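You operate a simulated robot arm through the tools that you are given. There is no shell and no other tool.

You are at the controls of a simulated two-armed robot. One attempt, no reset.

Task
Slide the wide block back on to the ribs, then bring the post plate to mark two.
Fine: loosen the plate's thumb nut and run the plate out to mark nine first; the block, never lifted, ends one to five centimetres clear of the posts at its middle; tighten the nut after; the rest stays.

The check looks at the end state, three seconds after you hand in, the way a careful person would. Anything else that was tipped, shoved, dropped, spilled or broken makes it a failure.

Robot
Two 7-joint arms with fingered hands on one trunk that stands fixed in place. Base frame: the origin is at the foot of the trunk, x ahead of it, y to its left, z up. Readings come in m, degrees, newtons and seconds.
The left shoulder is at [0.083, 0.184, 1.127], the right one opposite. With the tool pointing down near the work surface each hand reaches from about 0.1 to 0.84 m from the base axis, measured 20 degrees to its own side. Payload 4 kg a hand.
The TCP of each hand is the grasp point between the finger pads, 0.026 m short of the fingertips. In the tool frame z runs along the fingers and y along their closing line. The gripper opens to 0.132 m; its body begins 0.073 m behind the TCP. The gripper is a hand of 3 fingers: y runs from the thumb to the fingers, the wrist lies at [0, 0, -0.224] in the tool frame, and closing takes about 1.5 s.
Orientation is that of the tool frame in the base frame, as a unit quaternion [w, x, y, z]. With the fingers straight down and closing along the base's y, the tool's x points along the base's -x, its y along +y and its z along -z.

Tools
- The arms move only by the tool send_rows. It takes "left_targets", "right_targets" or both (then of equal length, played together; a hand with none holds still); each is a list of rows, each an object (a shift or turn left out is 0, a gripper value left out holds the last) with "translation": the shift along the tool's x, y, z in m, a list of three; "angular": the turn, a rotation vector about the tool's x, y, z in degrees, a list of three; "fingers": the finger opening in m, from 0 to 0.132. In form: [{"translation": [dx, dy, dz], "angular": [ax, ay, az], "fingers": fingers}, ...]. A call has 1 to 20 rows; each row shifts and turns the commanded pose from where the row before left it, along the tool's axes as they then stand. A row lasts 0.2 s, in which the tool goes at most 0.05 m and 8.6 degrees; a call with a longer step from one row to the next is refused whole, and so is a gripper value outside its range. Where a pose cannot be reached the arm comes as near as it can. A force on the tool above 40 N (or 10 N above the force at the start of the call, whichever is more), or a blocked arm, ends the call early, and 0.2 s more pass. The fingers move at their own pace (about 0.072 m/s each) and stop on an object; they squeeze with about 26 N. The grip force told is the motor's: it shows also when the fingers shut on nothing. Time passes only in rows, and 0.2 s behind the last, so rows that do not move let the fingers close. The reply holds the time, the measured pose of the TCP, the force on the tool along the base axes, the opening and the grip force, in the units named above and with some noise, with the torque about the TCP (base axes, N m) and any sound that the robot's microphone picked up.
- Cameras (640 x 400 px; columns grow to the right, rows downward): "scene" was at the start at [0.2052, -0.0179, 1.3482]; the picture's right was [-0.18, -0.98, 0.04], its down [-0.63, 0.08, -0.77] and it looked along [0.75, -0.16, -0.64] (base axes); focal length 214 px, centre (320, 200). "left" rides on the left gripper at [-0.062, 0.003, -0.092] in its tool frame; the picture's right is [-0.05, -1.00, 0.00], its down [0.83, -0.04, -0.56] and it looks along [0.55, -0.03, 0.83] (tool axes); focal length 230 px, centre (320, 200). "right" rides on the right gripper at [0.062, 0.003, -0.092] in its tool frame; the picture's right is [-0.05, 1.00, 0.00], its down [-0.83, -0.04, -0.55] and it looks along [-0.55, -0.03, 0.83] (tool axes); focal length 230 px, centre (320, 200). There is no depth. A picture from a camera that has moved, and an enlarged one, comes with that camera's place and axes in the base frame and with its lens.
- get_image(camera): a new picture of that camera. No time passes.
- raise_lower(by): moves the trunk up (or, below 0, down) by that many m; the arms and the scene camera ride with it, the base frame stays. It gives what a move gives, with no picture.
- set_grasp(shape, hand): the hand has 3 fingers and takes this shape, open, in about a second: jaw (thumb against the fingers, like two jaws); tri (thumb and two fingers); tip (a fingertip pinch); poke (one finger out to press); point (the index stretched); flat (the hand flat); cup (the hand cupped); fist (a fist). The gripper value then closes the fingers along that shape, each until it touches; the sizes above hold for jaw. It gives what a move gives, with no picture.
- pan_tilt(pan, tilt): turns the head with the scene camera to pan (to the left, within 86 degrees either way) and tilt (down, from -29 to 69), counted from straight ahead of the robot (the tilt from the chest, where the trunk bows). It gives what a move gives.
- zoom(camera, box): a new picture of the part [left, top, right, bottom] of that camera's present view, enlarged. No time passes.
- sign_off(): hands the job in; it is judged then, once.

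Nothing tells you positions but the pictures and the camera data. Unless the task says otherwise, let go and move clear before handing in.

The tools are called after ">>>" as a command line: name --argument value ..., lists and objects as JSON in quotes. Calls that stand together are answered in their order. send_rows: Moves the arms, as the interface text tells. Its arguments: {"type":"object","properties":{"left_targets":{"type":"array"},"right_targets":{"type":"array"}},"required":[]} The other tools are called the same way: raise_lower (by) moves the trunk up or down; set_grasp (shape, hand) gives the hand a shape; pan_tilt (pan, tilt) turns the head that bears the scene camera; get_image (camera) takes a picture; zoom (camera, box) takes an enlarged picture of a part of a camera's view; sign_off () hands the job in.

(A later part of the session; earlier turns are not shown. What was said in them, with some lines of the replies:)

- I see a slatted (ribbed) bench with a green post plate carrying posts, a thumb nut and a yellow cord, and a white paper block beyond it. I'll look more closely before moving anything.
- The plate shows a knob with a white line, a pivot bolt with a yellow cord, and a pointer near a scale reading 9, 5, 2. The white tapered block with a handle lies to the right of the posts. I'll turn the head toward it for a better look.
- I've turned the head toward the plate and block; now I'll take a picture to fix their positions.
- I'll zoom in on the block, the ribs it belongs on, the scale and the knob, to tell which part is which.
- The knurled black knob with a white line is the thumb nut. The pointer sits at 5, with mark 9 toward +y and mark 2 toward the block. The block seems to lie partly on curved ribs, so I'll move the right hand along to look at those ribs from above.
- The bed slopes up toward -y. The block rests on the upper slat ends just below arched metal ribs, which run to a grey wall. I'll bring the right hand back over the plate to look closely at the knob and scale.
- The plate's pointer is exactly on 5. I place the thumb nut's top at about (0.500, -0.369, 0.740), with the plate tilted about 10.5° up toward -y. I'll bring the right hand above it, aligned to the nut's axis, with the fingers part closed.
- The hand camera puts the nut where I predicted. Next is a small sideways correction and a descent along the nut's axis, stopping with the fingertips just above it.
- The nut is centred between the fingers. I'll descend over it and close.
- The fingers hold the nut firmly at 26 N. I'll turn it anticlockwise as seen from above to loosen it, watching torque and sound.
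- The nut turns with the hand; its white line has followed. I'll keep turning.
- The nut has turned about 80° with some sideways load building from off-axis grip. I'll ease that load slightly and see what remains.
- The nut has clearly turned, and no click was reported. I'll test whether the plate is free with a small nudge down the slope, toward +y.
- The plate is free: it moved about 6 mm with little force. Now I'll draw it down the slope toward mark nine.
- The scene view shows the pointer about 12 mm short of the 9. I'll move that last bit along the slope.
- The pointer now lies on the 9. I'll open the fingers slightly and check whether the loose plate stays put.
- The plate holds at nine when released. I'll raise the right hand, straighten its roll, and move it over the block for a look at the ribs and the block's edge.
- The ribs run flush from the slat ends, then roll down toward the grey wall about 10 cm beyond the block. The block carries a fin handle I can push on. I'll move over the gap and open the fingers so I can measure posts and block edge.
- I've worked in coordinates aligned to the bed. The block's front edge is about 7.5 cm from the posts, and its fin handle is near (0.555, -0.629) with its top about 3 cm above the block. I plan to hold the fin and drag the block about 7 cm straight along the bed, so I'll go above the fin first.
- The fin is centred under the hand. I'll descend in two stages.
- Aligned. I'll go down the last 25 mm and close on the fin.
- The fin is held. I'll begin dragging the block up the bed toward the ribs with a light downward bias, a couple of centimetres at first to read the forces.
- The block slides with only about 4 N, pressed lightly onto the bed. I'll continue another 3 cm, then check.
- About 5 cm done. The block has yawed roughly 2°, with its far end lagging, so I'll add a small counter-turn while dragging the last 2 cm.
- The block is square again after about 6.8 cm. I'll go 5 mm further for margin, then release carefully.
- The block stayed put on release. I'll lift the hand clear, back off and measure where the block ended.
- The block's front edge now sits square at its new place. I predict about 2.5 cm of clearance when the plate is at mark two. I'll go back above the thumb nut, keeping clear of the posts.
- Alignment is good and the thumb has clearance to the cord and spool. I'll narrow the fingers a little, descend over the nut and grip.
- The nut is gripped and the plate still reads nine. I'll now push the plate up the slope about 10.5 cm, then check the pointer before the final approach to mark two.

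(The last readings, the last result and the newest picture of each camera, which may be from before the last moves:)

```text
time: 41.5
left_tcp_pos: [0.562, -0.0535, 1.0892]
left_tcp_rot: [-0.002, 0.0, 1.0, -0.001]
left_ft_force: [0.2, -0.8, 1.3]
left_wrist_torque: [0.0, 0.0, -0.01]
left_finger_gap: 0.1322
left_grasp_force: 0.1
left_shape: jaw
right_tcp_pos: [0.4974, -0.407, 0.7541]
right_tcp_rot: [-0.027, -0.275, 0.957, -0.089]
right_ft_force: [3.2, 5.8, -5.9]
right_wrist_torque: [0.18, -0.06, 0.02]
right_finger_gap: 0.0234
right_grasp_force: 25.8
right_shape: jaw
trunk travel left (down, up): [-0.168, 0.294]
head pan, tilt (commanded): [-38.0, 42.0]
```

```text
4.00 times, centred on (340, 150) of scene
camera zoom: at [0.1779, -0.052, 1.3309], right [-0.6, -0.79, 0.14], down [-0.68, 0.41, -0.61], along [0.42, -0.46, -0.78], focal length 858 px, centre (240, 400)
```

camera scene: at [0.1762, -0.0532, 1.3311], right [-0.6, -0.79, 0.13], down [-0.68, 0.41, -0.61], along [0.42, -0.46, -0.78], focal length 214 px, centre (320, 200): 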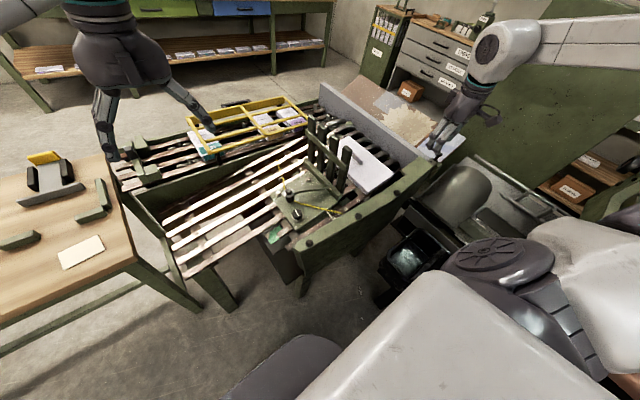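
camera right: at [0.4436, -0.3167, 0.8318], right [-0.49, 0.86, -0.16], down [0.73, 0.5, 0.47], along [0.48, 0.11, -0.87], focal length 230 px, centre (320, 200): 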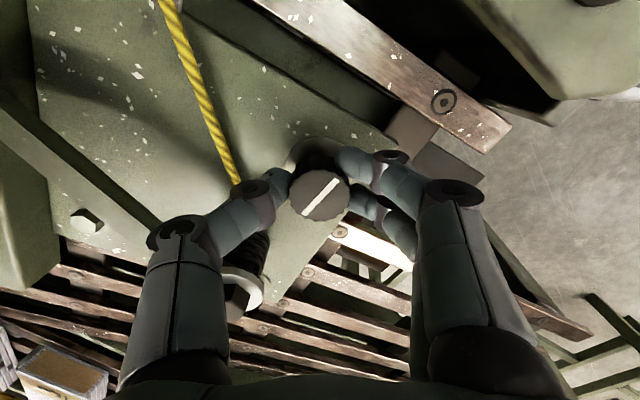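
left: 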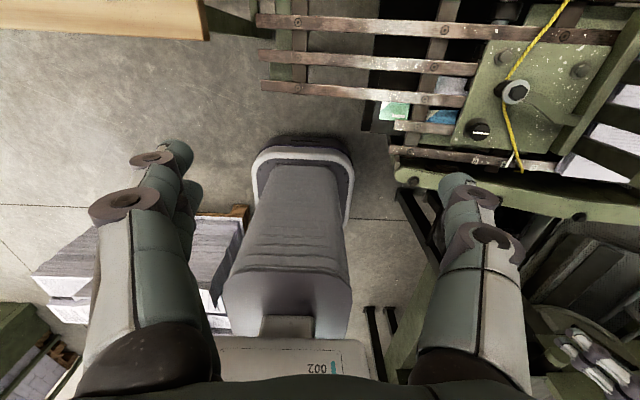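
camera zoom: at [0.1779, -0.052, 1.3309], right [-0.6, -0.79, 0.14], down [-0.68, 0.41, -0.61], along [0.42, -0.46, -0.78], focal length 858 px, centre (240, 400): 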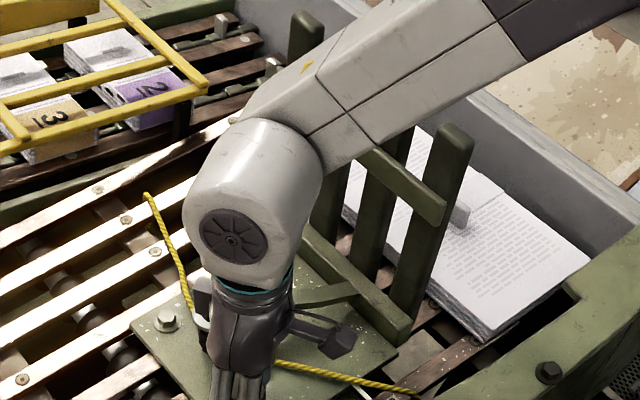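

The pointer is about 1.5 cm short of the 2. Before the last bit I'll check the forearm's clearance over the post tops.

>>> get_image --camera "scene"

>>> get_image --camera "left"

>>> get_image --camera "right"

```text
taken
camera scene: at [0.1779, -0.052, 1.3309], right [-0.6, -0.79, 0.14], down [-0.68, 0.41, -0.61], along [0.42, -0.46, -0.78], focal length 214 px, centre (320, 200)
```

scene: 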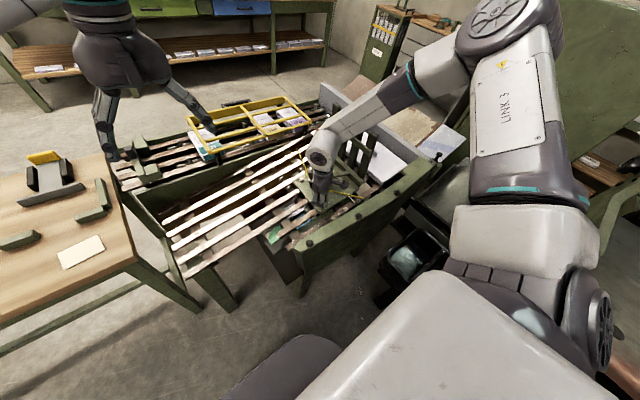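

```text
taken
camera left: at [0.6237, -0.0515, 1.1796], right [0.05, -1.0, 0.0], down [-0.83, -0.04, 0.56], along [-0.56, -0.03, -0.83], focal length 230 px, centre (320, 200)
```

left: 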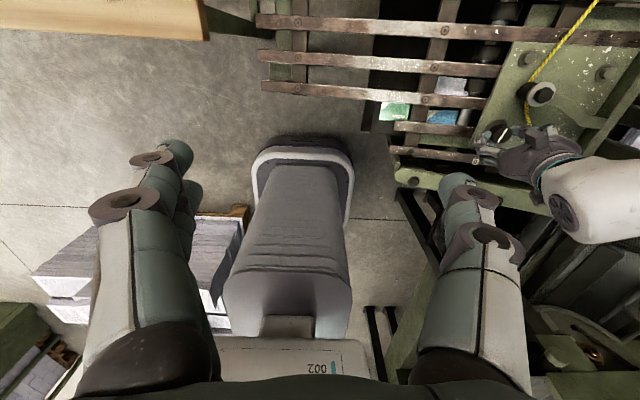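

```text
taken
camera right: at [0.4439, -0.4202, 0.8505], right [-0.49, 0.86, -0.16], down [0.73, 0.5, 0.47], along [0.48, 0.11, -0.87], focal length 230 px, centre (320, 200)
```

right: 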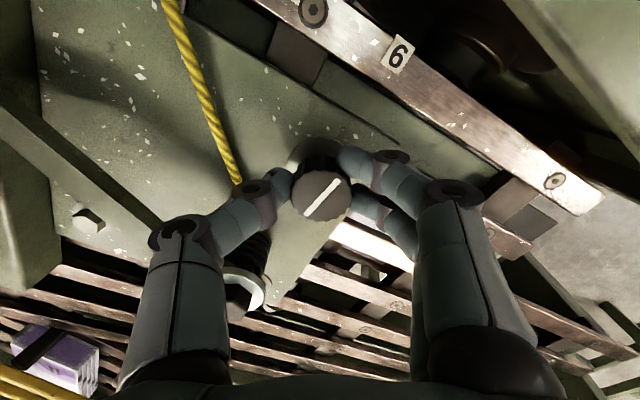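

The arm is clear of the posts. I'll ease the plate another 17 mm up-slope, lowering the hand slightly to relieve the upward pull.

>>> send_rows --right_targets '[{"translation": [0.003, -0.0048, 0.001]}, {"translation": [0.003, -0.0048, 0.001]}, {"translation": [0.0031, -0.0048, 0]}, {}]'

>>> zoom --camera "scene" --box '[336, 180, 384, 210]'

```text
time: 42.5
left_tcp_pos: [0.5621, -0.0528, 1.0897]
left_tcp_rot: [-0.001, 0.0, 1.0, 0.0]
left_ft_force: [-0.6, 0.0, 0.2]
left_wrist_torque: [0.02, 0.01, 0.02]
left_finger_gap: 0.1318
left_grasp_force: 0.0
left_shape: jaw
right_tcp_pos: [0.4959, -0.4252, 0.7559]
right_tcp_rot: [-0.026, -0.274, 0.957, -0.089]
right_ft_force: [3.3, 6.8, 0.2]
right_wrist_torque: [0.17, -0.04, 0.01]
right_finger_gap: 0.0233
right_grasp_force: 26.0
right_shape: jaw
trunk travel left (down, up): [-0.168, 0.294]
head pan, tilt (commanded): [-38.0, 42.0]
```

```text
13.33 times, centred on (360, 195) of scene
camera zoom: at [0.1771, -0.0516, 1.3311], right [-0.6, -0.79, 0.14], down [-0.68, 0.41, -0.61], along [0.42, -0.46, -0.78], focal length 2860 px, centre (-213, 267)
```

zoom: 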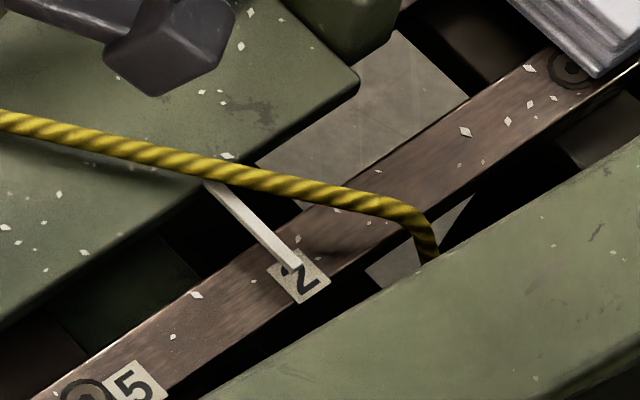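

The pointer now lies on the 2. I'll relax the residual push so the plate isn't disturbed, then begin tightening by turning clockwise as seen from above, in small portions.

>>> send_rows --right_targets '[{"translation": [-0.0019, 0.0012, 0]}, {"angular": [0, 0, 6]}, {"angular": [0, 0, 6]}, {"angular": [0, 0, 6]}, {}]'

>>> zoom --camera "scene" --box '[336, 180, 384, 210]'

```text
time: 43.7
left_tcp_pos: [0.5602, -0.0541, 1.0896]
left_tcp_rot: [0.0, 0.001, 1.0, 0.0]
left_ft_force: [-0.1, -0.5, 0.7]
left_wrist_torque: [0.0, 0.0, 0.0]
left_finger_gap: 0.1319
left_grasp_force: 0.1
left_shape: jaw
right_tcp_pos: [0.4982, -0.4242, 0.7562]
right_tcp_rot: [-0.012, -0.12, 0.989, -0.091]
right_ft_force: [-0.7, -1.1, 5.7]
right_wrist_torque: [-0.03, 0.03, -0.03]
right_finger_gap: 0.0234
right_grasp_force: 25.6
right_shape: jaw
trunk travel left (down, up): [-0.168, 0.294]
head pan, tilt (commanded): [-38.0, 42.0]
```

```text
13.33 times, centred on (360, 195) of scene
camera zoom: at [0.1761, -0.0523, 1.3312], right [-0.6, -0.79, 0.13], down [-0.68, 0.41, -0.61], along [0.42, -0.46, -0.78], focal length 2860 px, centre (-213, 267)
```

zoom: 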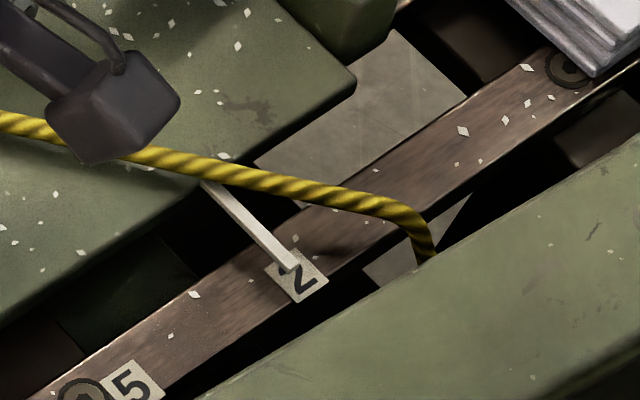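

The plate held still through the first 18° of tightening. I'll continue.

>>> send_rows --right_targets '[{"angular": [0, 0, 7]}, {"angular": [0, 0, 7]}, {"angular": [0, 0, 7]}, {"angular": [0, 0, 7]}, {}]'

>>> zoom --camera "scene" --box '[336, 180, 384, 210]'

>>> get_image --camera "right"

```text
time: 44.9
left_tcp_pos: [0.5618, -0.0543, 1.0893]
left_tcp_rot: [0.0, 0.001, 1.0, -0.001]
left_ft_force: [-0.4, 0.3, -0.2]
left_wrist_torque: [-0.02, 0.01, 0.02]
left_finger_gap: 0.1317
left_grasp_force: 0.0
left_shape: jaw
right_tcp_pos: [0.4972, -0.4214, 0.7557]
right_tcp_rot: [0.011, 0.121, 0.988, -0.09]
right_ft_force: [-4.7, 7.3, -0.5]
right_wrist_torque: [0.21, 0.09, 0.0]
right_finger_gap: 0.0235
right_grasp_force: 25.8
right_shape: jaw
trunk travel left (down, up): [-0.168, 0.294]
head pan, tilt (commanded): [-38.0, 42.0]
```

```text
13.33 times, centred on (360, 195) of scene
camera zoom: at [0.1764, -0.0514, 1.3311], right [-0.6, -0.79, 0.14], down [-0.68, 0.41, -0.61], along [0.42, -0.46, -0.78], focal length 2860 px, centre (-213, 267)
```

zoom: 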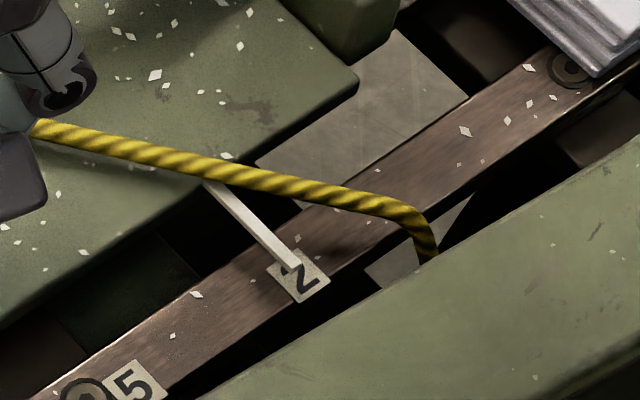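

```text
taken
camera right: at [0.4383, -0.3875, 0.8438], right [0.29, 0.94, -0.17], down [0.8, -0.14, 0.59], along [0.53, -0.31, -0.79], focal length 230 px, centre (320, 200)
```

right: 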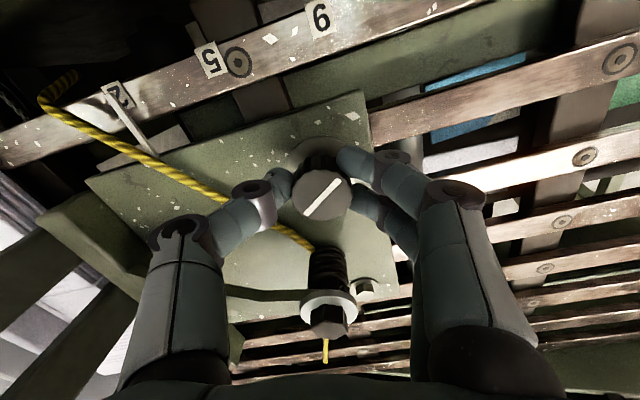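

>>> zoom --camera "right" --box '[80, 60, 176, 120]'

```text
6.67 times, centred on (128, 90) of right
camera zoom: at [0.4383, -0.3875, 0.8438], right [0.29, 0.94, -0.17], down [0.8, -0.14, 0.59], along [0.53, -0.31, -0.79], focal length 1534 px, centre (1600, 933)
```

zoom: 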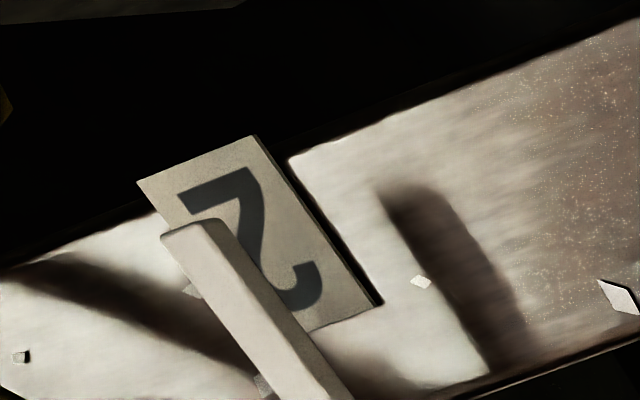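

Combining both views, the pointer is perhaps 1–2 mm short of the centre of the 2. The nut is still only partly tightened, so I'll nudge slightly further up-slope and compare.

>>> send_rows --right_targets '[{"translation": [-0.0006, -0.0024, 0]}, {}]'

>>> zoom --camera "scene" --box '[336, 180, 384, 210]'

>>> zoom --camera "right" --box '[80, 60, 176, 120]'

```text
time: 45.5
left_tcp_pos: [0.5611, -0.0539, 1.0885]
left_tcp_rot: [0.0, 0.0, 1.0, -0.001]
left_ft_force: [-0.5, -0.2, 0.7]
left_wrist_torque: [-0.01, 0.03, -0.01]
left_finger_gap: 0.1318
left_grasp_force: 0.1
left_shape: jaw
right_tcp_pos: [0.4962, -0.4248, 0.7567]
right_tcp_rot: [0.011, 0.121, 0.988, -0.091]
right_ft_force: [-5.8, 6.7, -1.8]
right_wrist_torque: [0.21, 0.11, 0.02]
right_finger_gap: 0.0235
right_grasp_force: 26.5
right_shape: jaw
trunk travel left (down, up): [-0.168, 0.294]
head pan, tilt (commanded): [-38.0, 42.0]
```

```text
13.33 times, centred on (360, 195) of scene
camera zoom: at [0.1763, -0.0517, 1.3311], right [-0.6, -0.79, 0.14], down [-0.68, 0.41, -0.61], along [0.42, -0.46, -0.78], focal length 2860 px, centre (-213, 267)
```

zoom: 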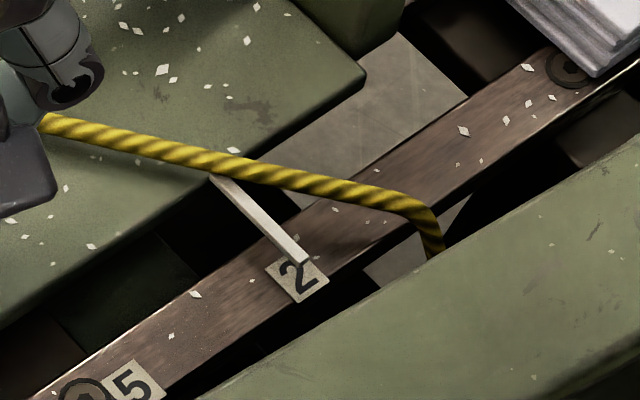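

```text
6.67 times, centred on (128, 90) of right
camera zoom: at [0.4384, -0.3905, 0.8444], right [0.29, 0.94, -0.18], down [0.8, -0.14, 0.59], along [0.53, -0.31, -0.79], focal length 1534 px, centre (1600, 933)
```

zoom: 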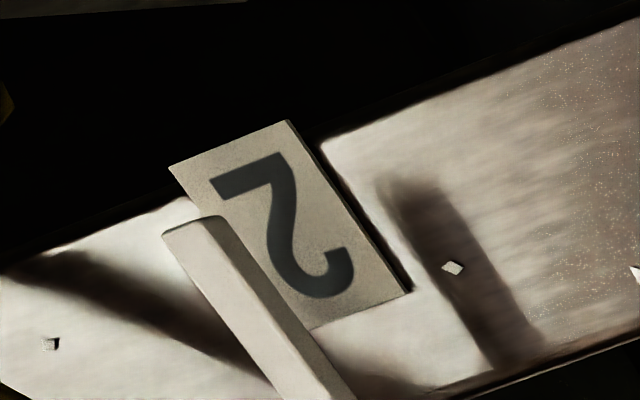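

The pointer is now within about a millimetre of the centre of the 2. I'll relieve the sideways load and carry on tightening.

>>> send_rows --right_targets '[{"translation": [0.0021, 0.0008, 0]}, {"angular": [0, 0, 6]}, {"angular": [0, 0, 6]}, {"angular": [0, 0, 6]}, {}]'

>>> zoom --camera "scene" --box '[336, 180, 384, 210]'

>>> get_image --camera "right"

```text
time: 46.7
left_tcp_pos: [0.5623, -0.0544, 1.09]
left_tcp_rot: [-0.002, 0.0, 1.0, 0.0]
left_ft_force: [0.1, 1.6, 0.1]
left_wrist_torque: [-0.02, -0.02, 0.02]
left_finger_gap: 0.1319
left_grasp_force: 0.0
left_shape: jaw
right_tcp_pos: [0.497, -0.424, 0.7559]
right_tcp_rot: [0.026, 0.275, 0.957, -0.088]
right_ft_force: [5.6, 0.8, 2.7]
right_wrist_torque: [0.07, -0.12, 0.03]
right_finger_gap: 0.0235
right_grasp_force: 25.4
right_shape: jaw
trunk travel left (down, up): [-0.168, 0.294]
head pan, tilt (commanded): [-38.0, 42.0]
```

```text
13.33 times, centred on (360, 195) of scene
camera zoom: at [0.1773, -0.0521, 1.3311], right [-0.6, -0.79, 0.14], down [-0.68, 0.41, -0.61], along [0.42, -0.46, -0.78], focal length 2860 px, centre (-213, 267)
```

zoom: 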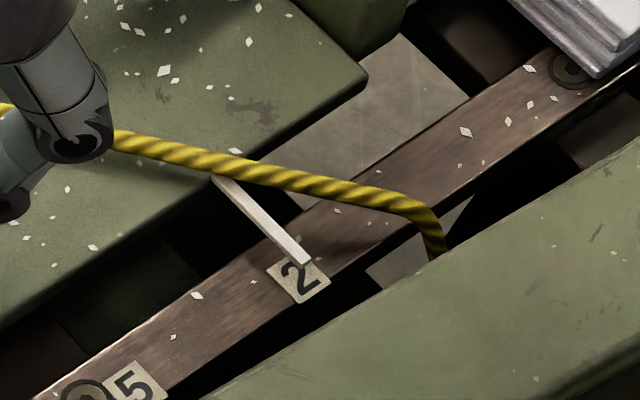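

```text
taken
camera right: at [0.4463, -0.3723, 0.8407], right [0.57, 0.81, -0.15], down [0.68, -0.37, 0.63], along [0.46, -0.47, -0.76], focal length 230 px, centre (320, 200)
```

right: 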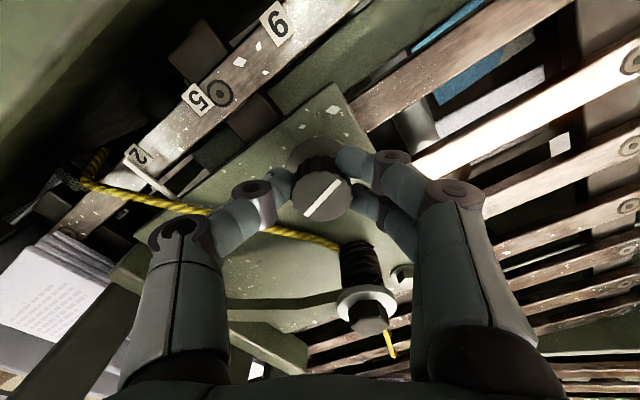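

>>> send_rows --right_targets '[{"translation": [-0.001, -0.001, 0], "angular": [0, 0, 5]}, {"angular": [0, 0, 5]}, {"angular": [0, 0, 6]}, {}]'

>>> zoom --camera "scene" --box '[336, 180, 384, 210]'

>>> get_image --camera "right"

```text
time: 47.7
left_tcp_pos: [0.5616, -0.0523, 1.0879]
left_tcp_rot: [-0.001, 0.0, 1.0, 0.0]
left_ft_force: [0.3, -0.9, 0.5]
left_wrist_torque: [-0.03, -0.02, 0.02]
left_finger_gap: 0.1319
left_grasp_force: 0.1
left_shape: jaw
right_tcp_pos: [0.4965, -0.424, 0.7575]
right_tcp_rot: [0.037, 0.405, 0.909, -0.084]
right_ft_force: [4.9, 9.4, 1.2]
right_wrist_torque: [0.22, -0.14, 0.08]
right_finger_gap: 0.0238
right_grasp_force: 25.8
right_shape: jaw
trunk travel left (down, up): [-0.168, 0.294]
head pan, tilt (commanded): [-38.0, 42.0]
```

```text
13.33 times, centred on (360, 195) of scene
camera zoom: at [0.1772, -0.0512, 1.331], right [-0.6, -0.79, 0.14], down [-0.68, 0.41, -0.61], along [0.42, -0.46, -0.78], focal length 2860 px, centre (-213, 267)
```

zoom: 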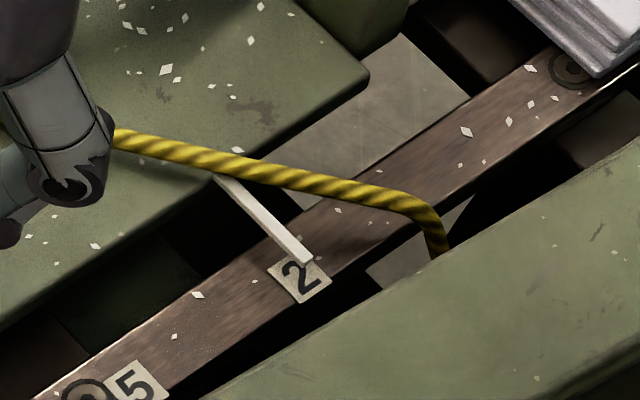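

```text
taken
camera right: at [0.4581, -0.3604, 0.8385], right [0.78, 0.62, -0.12], down [0.52, -0.53, 0.66], along [0.35, -0.58, -0.74], focal length 230 px, centre (320, 200)
```

right: 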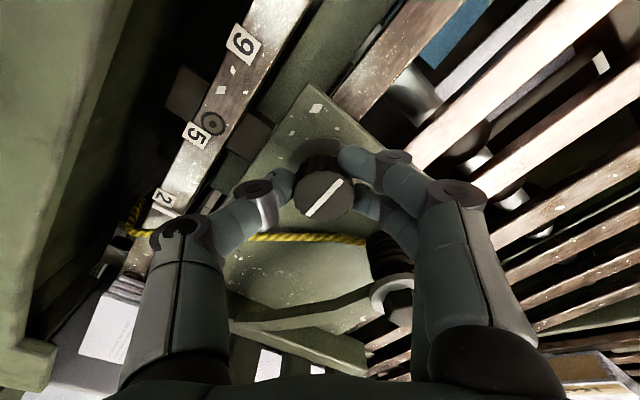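

The nut is back at about its original angle and the pointer hasn't moved. I'll turn a little further to feel for resistance.

>>> send_rows --right_targets '[{"translation": [-0.0005, 0.002, 0], "angular": [0, 0, 5]}, {"angular": [0, 0, 5]}, {}]'

>>> zoom --camera "scene" --box '[336, 180, 384, 210]'

>>> get_image --camera "right"

```text
time: 48.5
left_tcp_pos: [0.5608, -0.0526, 1.0897]
left_tcp_rot: [0.0, 0.0, 1.0, -0.001]
left_ft_force: [-0.1, 0.0, -0.6]
left_wrist_torque: [-0.03, 0.0, 0.0]
left_finger_gap: 0.1319
left_grasp_force: 0.0
left_shape: jaw
right_tcp_pos: [0.4978, -0.4232, 0.7554]
right_tcp_rot: [0.043, 0.483, 0.871, -0.081]
right_ft_force: [-4.8, 14.5, -2.2]
right_wrist_torque: [0.35, 0.09, 0.54]
right_finger_gap: 0.0235
right_grasp_force: 26.0
right_shape: jaw
trunk travel left (down, up): [-0.168, 0.294]
head pan, tilt (commanded): [-38.0, 42.0]
```

```text
13.33 times, centred on (360, 195) of scene
camera zoom: at [0.1764, -0.0509, 1.3311], right [-0.6, -0.79, 0.14], down [-0.68, 0.41, -0.61], along [0.42, -0.46, -0.78], focal length 2860 px, centre (-213, 267)
```

zoom: 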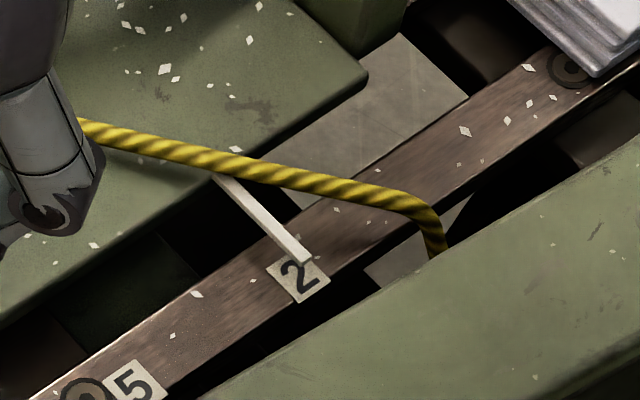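

```text
taken
camera right: at [0.4673, -0.353, 0.8373], right [0.87, 0.48, -0.09], down [0.41, -0.61, 0.68], along [0.27, -0.63, -0.73], focal length 230 px, centre (320, 200)
```

right: 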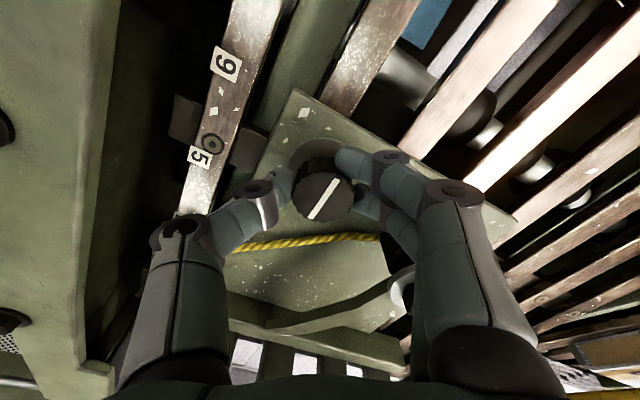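

The nut has now come up hard: torque rose to about 0.5 N·m and the fingers slipped on it, so it is tight. I'll relax the side load, open the fingers and lift straight off.

>>> send_rows --right_targets '[{"translation": [0.0041, 0.0008, 0]}, {"fingers": 0.047}, {}, {}, {"translation": [0, 0, -0.01]}, {"translation": [0, 0, -0.02]}, {"translation": [0, 0, -0.03]}, {"translation": [0, 0, -0.04]}, {"translation": [0, 0, -0.04]}, {"translation": [0, 0, -0.04]}, {"translation": [0, 0, -0.04]}]'

>>> zoom --camera "scene" --box '[336, 180, 384, 210]'

>>> get_image --camera "right"

```text
time: 50.9
left_tcp_pos: [0.5611, -0.0536, 1.0891]
left_tcp_rot: [0.0, 0.0, 1.0, 0.0]
left_ft_force: [-0.3, -0.5, 0.0]
left_wrist_torque: [0.01, 0.0, -0.02]
left_finger_gap: 0.1318
left_grasp_force: 0.2
left_shape: jaw
right_tcp_pos: [0.4951, -0.3816, 0.9743]
right_tcp_rot: [0.044, 0.482, 0.872, -0.081]
right_ft_force: [-0.8, 0.2, -0.4]
right_wrist_torque: [0.0, -0.02, 0.01]
right_finger_gap: 0.0466
right_grasp_force: 0.0
right_shape: jaw
trunk travel left (down, up): [-0.168, 0.294]
head pan, tilt (commanded): [-38.0, 42.0]
```

```text
13.33 times, centred on (360, 195) of scene
camera zoom: at [0.1758, -0.052, 1.3313], right [-0.6, -0.79, 0.13], down [-0.68, 0.41, -0.61], along [0.43, -0.46, -0.78], focal length 2860 px, centre (-213, 267)
```

zoom: 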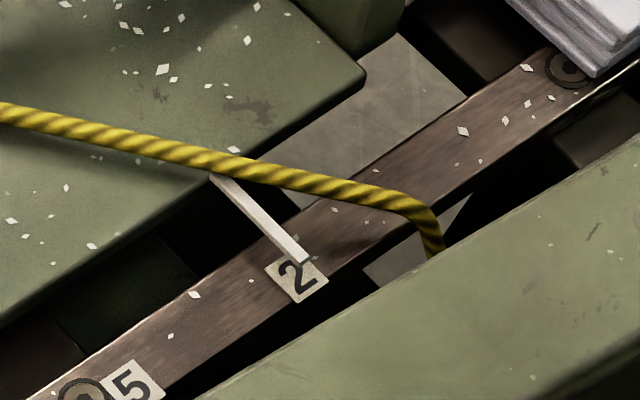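

```text
taken
camera right: at [0.4666, -0.3125, 1.0557], right [0.87, 0.48, -0.09], down [0.4, -0.61, 0.68], along [0.27, -0.63, -0.73], focal length 230 px, centre (320, 200)
```

right: 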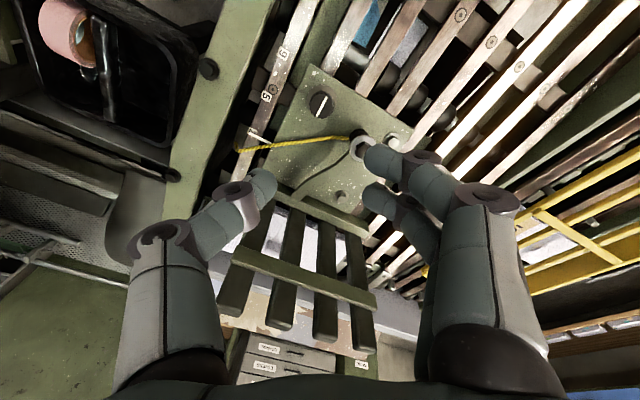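

The pointer stays on 2 with the hand off. I'll swing the hand back to a viewing spot directly over mark two to verify both pointer and gap.

>>> send_rows --right_targets '[{"angular": [0, 0, -8.3]}, {"angular": [0, 0, -8.3]}, {"angular": [0, 0, -8.3]}, {"angular": [0, 0, -8.3]}, {"angular": [0, 0, -8.3]}, {"angular": [0, 0, -8.3]}, {"angular": [0, 0, -8]}, {"translation": [0.041, 0, -0.003], "fingers": 0.132}, {"translation": [0.041, 0, -0.003]}, {"translation": [0.041, 0, 0]}, {"translation": [0.041, 0, 0]}, {"translation": [0, -0.04, 0]}, {"translation": [0, -0.04, 0]}, {"translation": [0, -0.035, 0]}, {}]'

>>> get_image --camera "right"

>>> zoom --camera "right" --box '[280, 130, 360, 180]'

>>> zoom --camera "right" --box '[200, 130, 400, 255]'

>>> zoom --camera "right" --box '[200, 200, 400, 325]'

>>> zoom --camera "scene" --box '[260, 90, 452, 210]'

```text
time: 54.1
left_tcp_pos: [0.5625, -0.0543, 1.0893]
left_tcp_rot: [-0.001, 0.0, 1.0, 0.001]
left_ft_force: [0.3, -0.4, 0.7]
left_wrist_torque: [0.0, 0.01, 0.0]
left_finger_gap: 0.1322
left_grasp_force: 0.1
left_shape: jaw
right_tcp_pos: [0.3326, -0.4928, 0.9985]
right_tcp_rot: [0.0, 0.002, 0.996, -0.092]
right_ft_force: [-0.3, 0.8, 0.0]
right_wrist_torque: [0.02, 0.03, 0.0]
right_finger_gap: 0.1316
right_grasp_force: 0.1
right_shape: jaw
trunk travel left (down, up): [-0.168, 0.294]
head pan, tilt (commanded): [-38.0, 42.0]
```

```text
taken
camera right: at [0.2717, -0.4733, 1.0899], right [0.05, 0.98, -0.18], down [0.83, 0.06, 0.55], along [0.55, -0.18, -0.81], focal length 230 px, centre (320, 200)
```

right: 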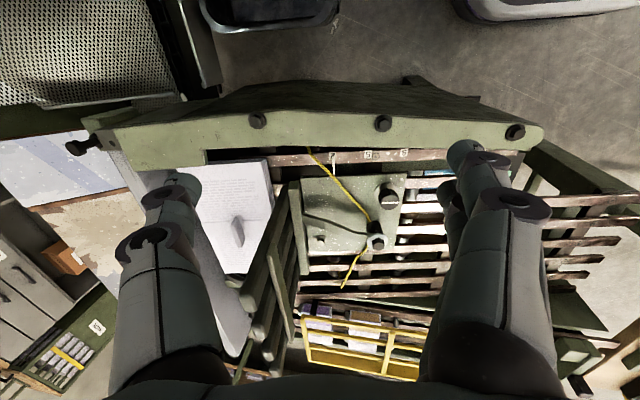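

```text
8.00 times, centred on (320, 155) of right
camera zoom: at [0.2717, -0.4733, 1.0899], right [0.05, 0.98, -0.18], down [0.83, 0.06, 0.55], along [0.55, -0.18, -0.81], focal length 1841 px, centre (320, 560)
```

zoom: 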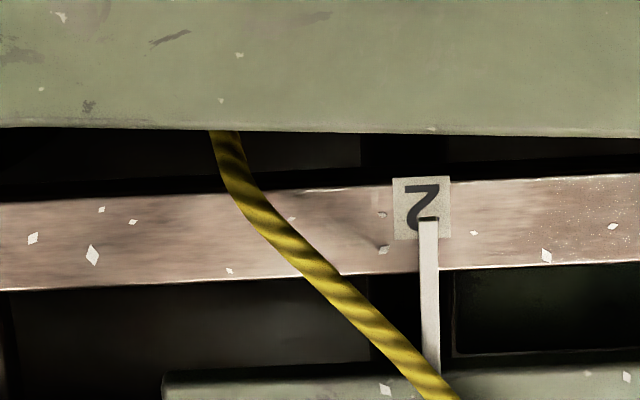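

```text
3.20 times, centred on (300, 192) of right
camera zoom: at [0.2717, -0.4733, 1.0899], right [0.05, 0.98, -0.18], down [0.83, 0.06, 0.55], along [0.55, -0.18, -0.81], focal length 736 px, centre (384, 224)
```

zoom: 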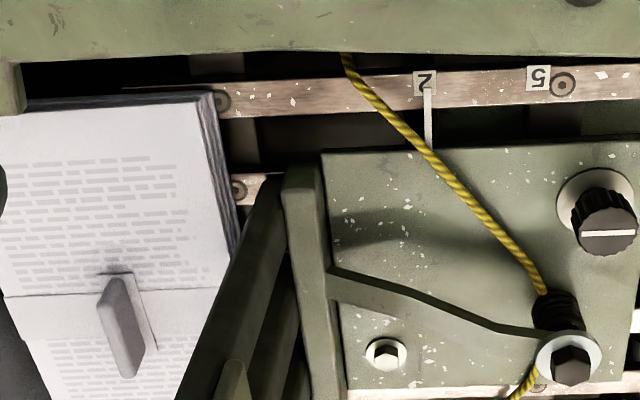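

```text
3.20 times, centred on (300, 262) of right
camera zoom: at [0.2717, -0.4733, 1.0899], right [0.05, 0.98, -0.18], down [0.83, 0.06, 0.55], along [0.55, -0.18, -0.81], focal length 736 px, centre (384, 0)
```

zoom: 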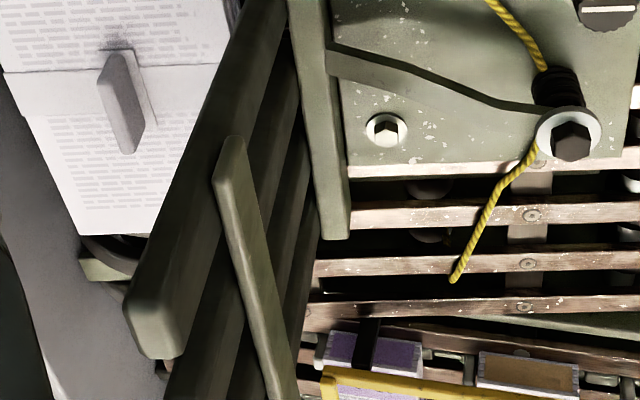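

```text
3.33 times, centred on (356, 150) of scene
camera zoom: at [0.1771, -0.0521, 1.331], right [-0.6, -0.79, 0.14], down [-0.68, 0.41, -0.61], along [0.42, -0.46, -0.78], focal length 715 px, centre (200, 367)
```

zoom: 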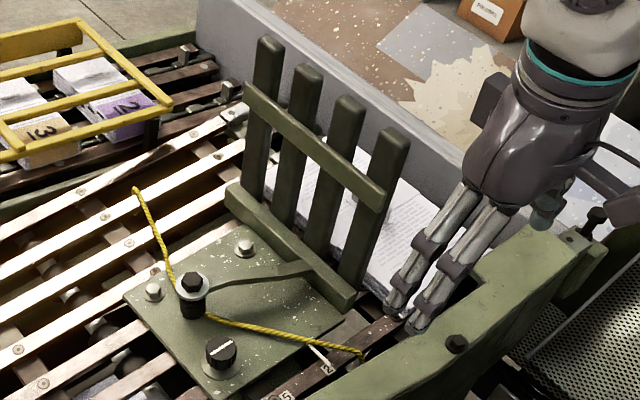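

The overhead view shows the pointer within about a millimetre of the centre of the 2. Now I'll move over the gap to check the block's clearance from the posts.

>>> send_rows --right_targets '[{"translation": [0, -0.045, 0]}, {"translation": [0, -0.045, 0]}, {}]'

>>> get_image --camera "right"

>>> zoom --camera "right" --box '[220, 130, 420, 255]'

>>> zoom --camera "right" --box '[220, 200, 420, 325]'

```text
time: 54.9
left_tcp_pos: [0.5603, -0.0537, 1.0892]
left_tcp_rot: [0.0, -0.001, 1.0, 0.001]
left_ft_force: [-0.1, 0.6, 0.4]
left_wrist_torque: [0.0, -0.01, 0.0]
left_finger_gap: 0.1319
left_grasp_force: 0.1
left_shape: jaw
right_tcp_pos: [0.3323, -0.5807, 1.0159]
right_tcp_rot: [0.0, 0.002, 0.996, -0.091]
right_ft_force: [0.2, 0.1, 0.0]
right_wrist_torque: [0.01, -0.03, 0.02]
right_finger_gap: 0.132
right_grasp_force: 0.0
right_shape: jaw
trunk travel left (down, up): [-0.168, 0.294]
head pan, tilt (commanded): [-38.0, 42.0]
```

```text
taken
camera right: at [0.2711, -0.5612, 1.1066], right [0.05, 0.98, -0.18], down [0.83, 0.06, 0.55], along [0.55, -0.18, -0.81], focal length 230 px, centre (320, 200)
```

right: 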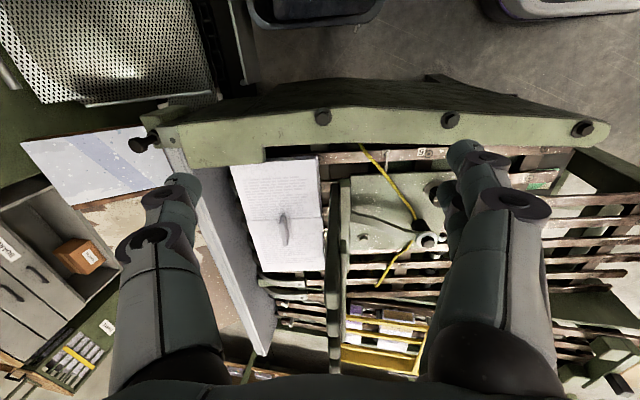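

```text
3.20 times, centred on (320, 192) of right
camera zoom: at [0.2711, -0.5612, 1.1066], right [0.05, 0.98, -0.18], down [0.83, 0.06, 0.55], along [0.55, -0.18, -0.81], focal length 736 px, centre (320, 224)
```

zoom: 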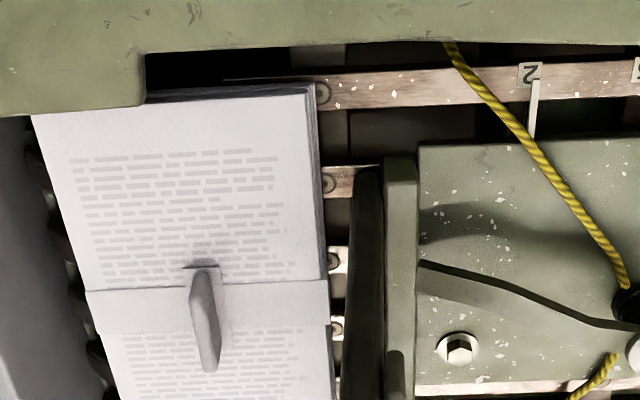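

```text
3.20 times, centred on (320, 262) of right
camera zoom: at [0.2711, -0.5612, 1.1066], right [0.05, 0.98, -0.18], down [0.83, 0.06, 0.55], along [0.55, -0.18, -0.81], focal length 736 px, centre (320, 0)
```

zoom: 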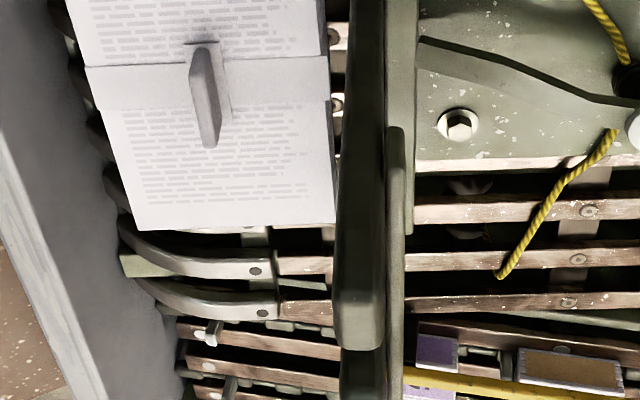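

The block stands square, about 2 cm clear of the posts, with the plate on mark two and the nut tight. I'll pull the hand well clear and take one last look at everything.

>>> send_rows --right_targets '[{"translation": [0.02, 0, -0.03]}, {"translation": [0.02, 0, -0.03]}, {"angular": [-5.25, 0, 0]}, {"angular": [-5.25, 0, 0]}, {"translation": [0, 0.02, -0.02]}, {}, {}, {}]'

>>> get_image --camera "scene"

>>> zoom --camera "scene" --box '[260, 90, 452, 210]'

>>> get_image --camera "right"

>>> zoom --camera "left" --box '[360, 0, 640, 175]'

```text
time: 56.7
left_tcp_pos: [0.5621, -0.0545, 1.0885]
left_tcp_rot: [0.0, 0.0, 1.0, 0.0]
left_ft_force: [1.1, 0.0, 0.2]
left_wrist_torque: [0.02, -0.05, 0.02]
left_finger_gap: 0.1319
left_grasp_force: 0.1
left_shape: jaw
right_tcp_pos: [0.2918, -0.5486, 1.0941]
right_tcp_rot: [0.0, 0.001, 1.0, 0.0]
right_ft_force: [0.7, 0.3, -0.4]
right_wrist_torque: [0.0, -0.04, 0.02]
right_finger_gap: 0.1318
right_grasp_force: 0.1
right_shape: jaw
trunk travel left (down, up): [-0.168, 0.294]
head pan, tilt (commanded): [-38.0, 42.0]
```

```text
taken
camera scene: at [0.1767, -0.0523, 1.3311], right [-0.6, -0.79, 0.14], down [-0.68, 0.41, -0.61], along [0.42, -0.46, -0.78], focal length 214 px, centre (320, 200)
```

scene: 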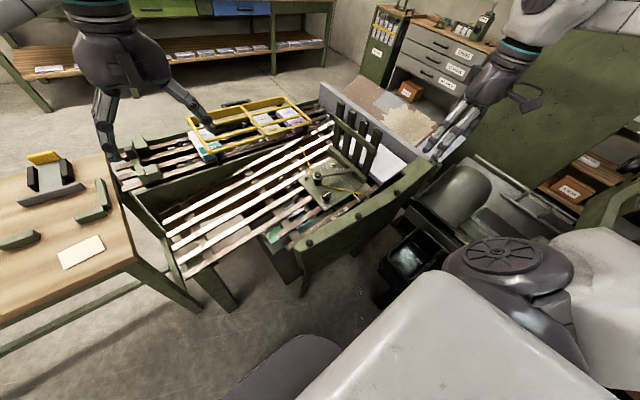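

```text
3.33 times, centred on (356, 150) of scene
camera zoom: at [0.1767, -0.0523, 1.3311], right [-0.6, -0.79, 0.14], down [-0.68, 0.41, -0.61], along [0.42, -0.46, -0.78], focal length 715 px, centre (200, 367)
```

zoom: 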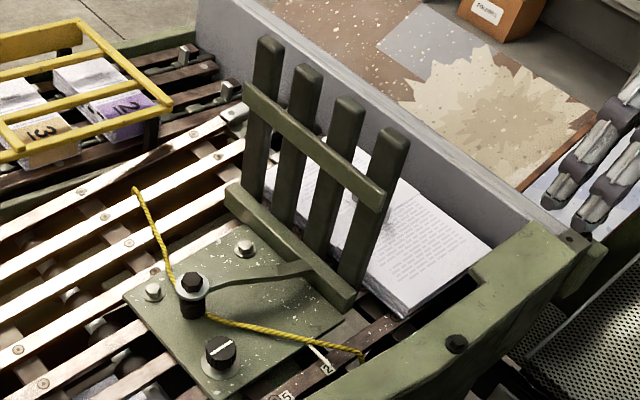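

```text
taken
camera right: at [0.2309, -0.5461, 1.1866], right [0.06, 1.0, 0.0], down [0.83, -0.05, 0.56], along [0.55, -0.03, -0.83], focal length 230 px, centre (320, 200)
```

right: 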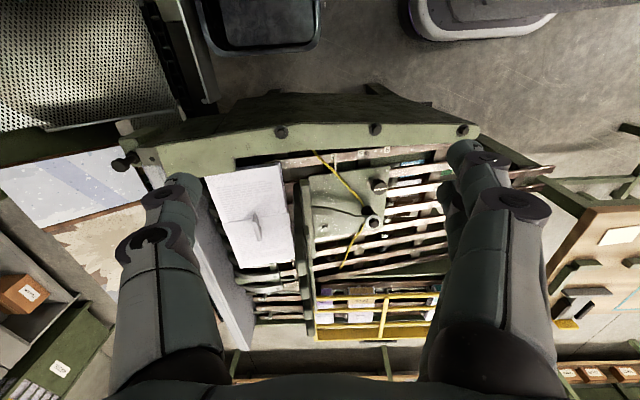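

```text
2.29 times, centred on (500, 88) of left
camera zoom: at [0.6227, -0.0516, 1.1803], right [0.05, -1.0, 0.0], down [-0.83, -0.04, 0.56], along [-0.55, -0.03, -0.83], focal length 526 px, centre (-91, 457)
```

zoom: 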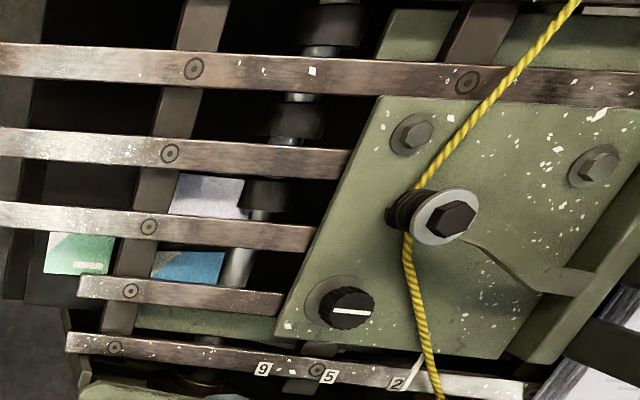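

All the checks agree. In both the left and overhead views the pointer sits on 2 just as it first sat on 5. The nut is tight, and the block lies flat on the ribs about 2 cm clear of the posts. The cord and the tray of other blocks look untouched, and both hands are clear, so I'm handing in.

>>> sign_off

```text
The job is handed in.
```

The block is slid back onto the ribs, the post plate is at mark two with its thumb nut tight, and the job is handed in. No check result came back.

- **Plate to nine first:** I loosened the nut about 80° and ran the plate out to mark nine. It ended about 3 mm past the nine.
- **Block:** I held it by its fin handle and dragged it about 7 cm along the bed, pressing lightly down the whole way, so it was never lifted. It lies flat and square, about 2 cm clear of the posts at its middle.
- **Plate to two:** the pointer is within about a millimetre of the centre of the 2.
- **Nut:** I tightened it until it came up hard and the fingers slipped on it. The plate did not move while I did this.

In the last pictures the cord and the tray of other blocks look as they did at the start. Both hands are clear, and the left arm never moved.
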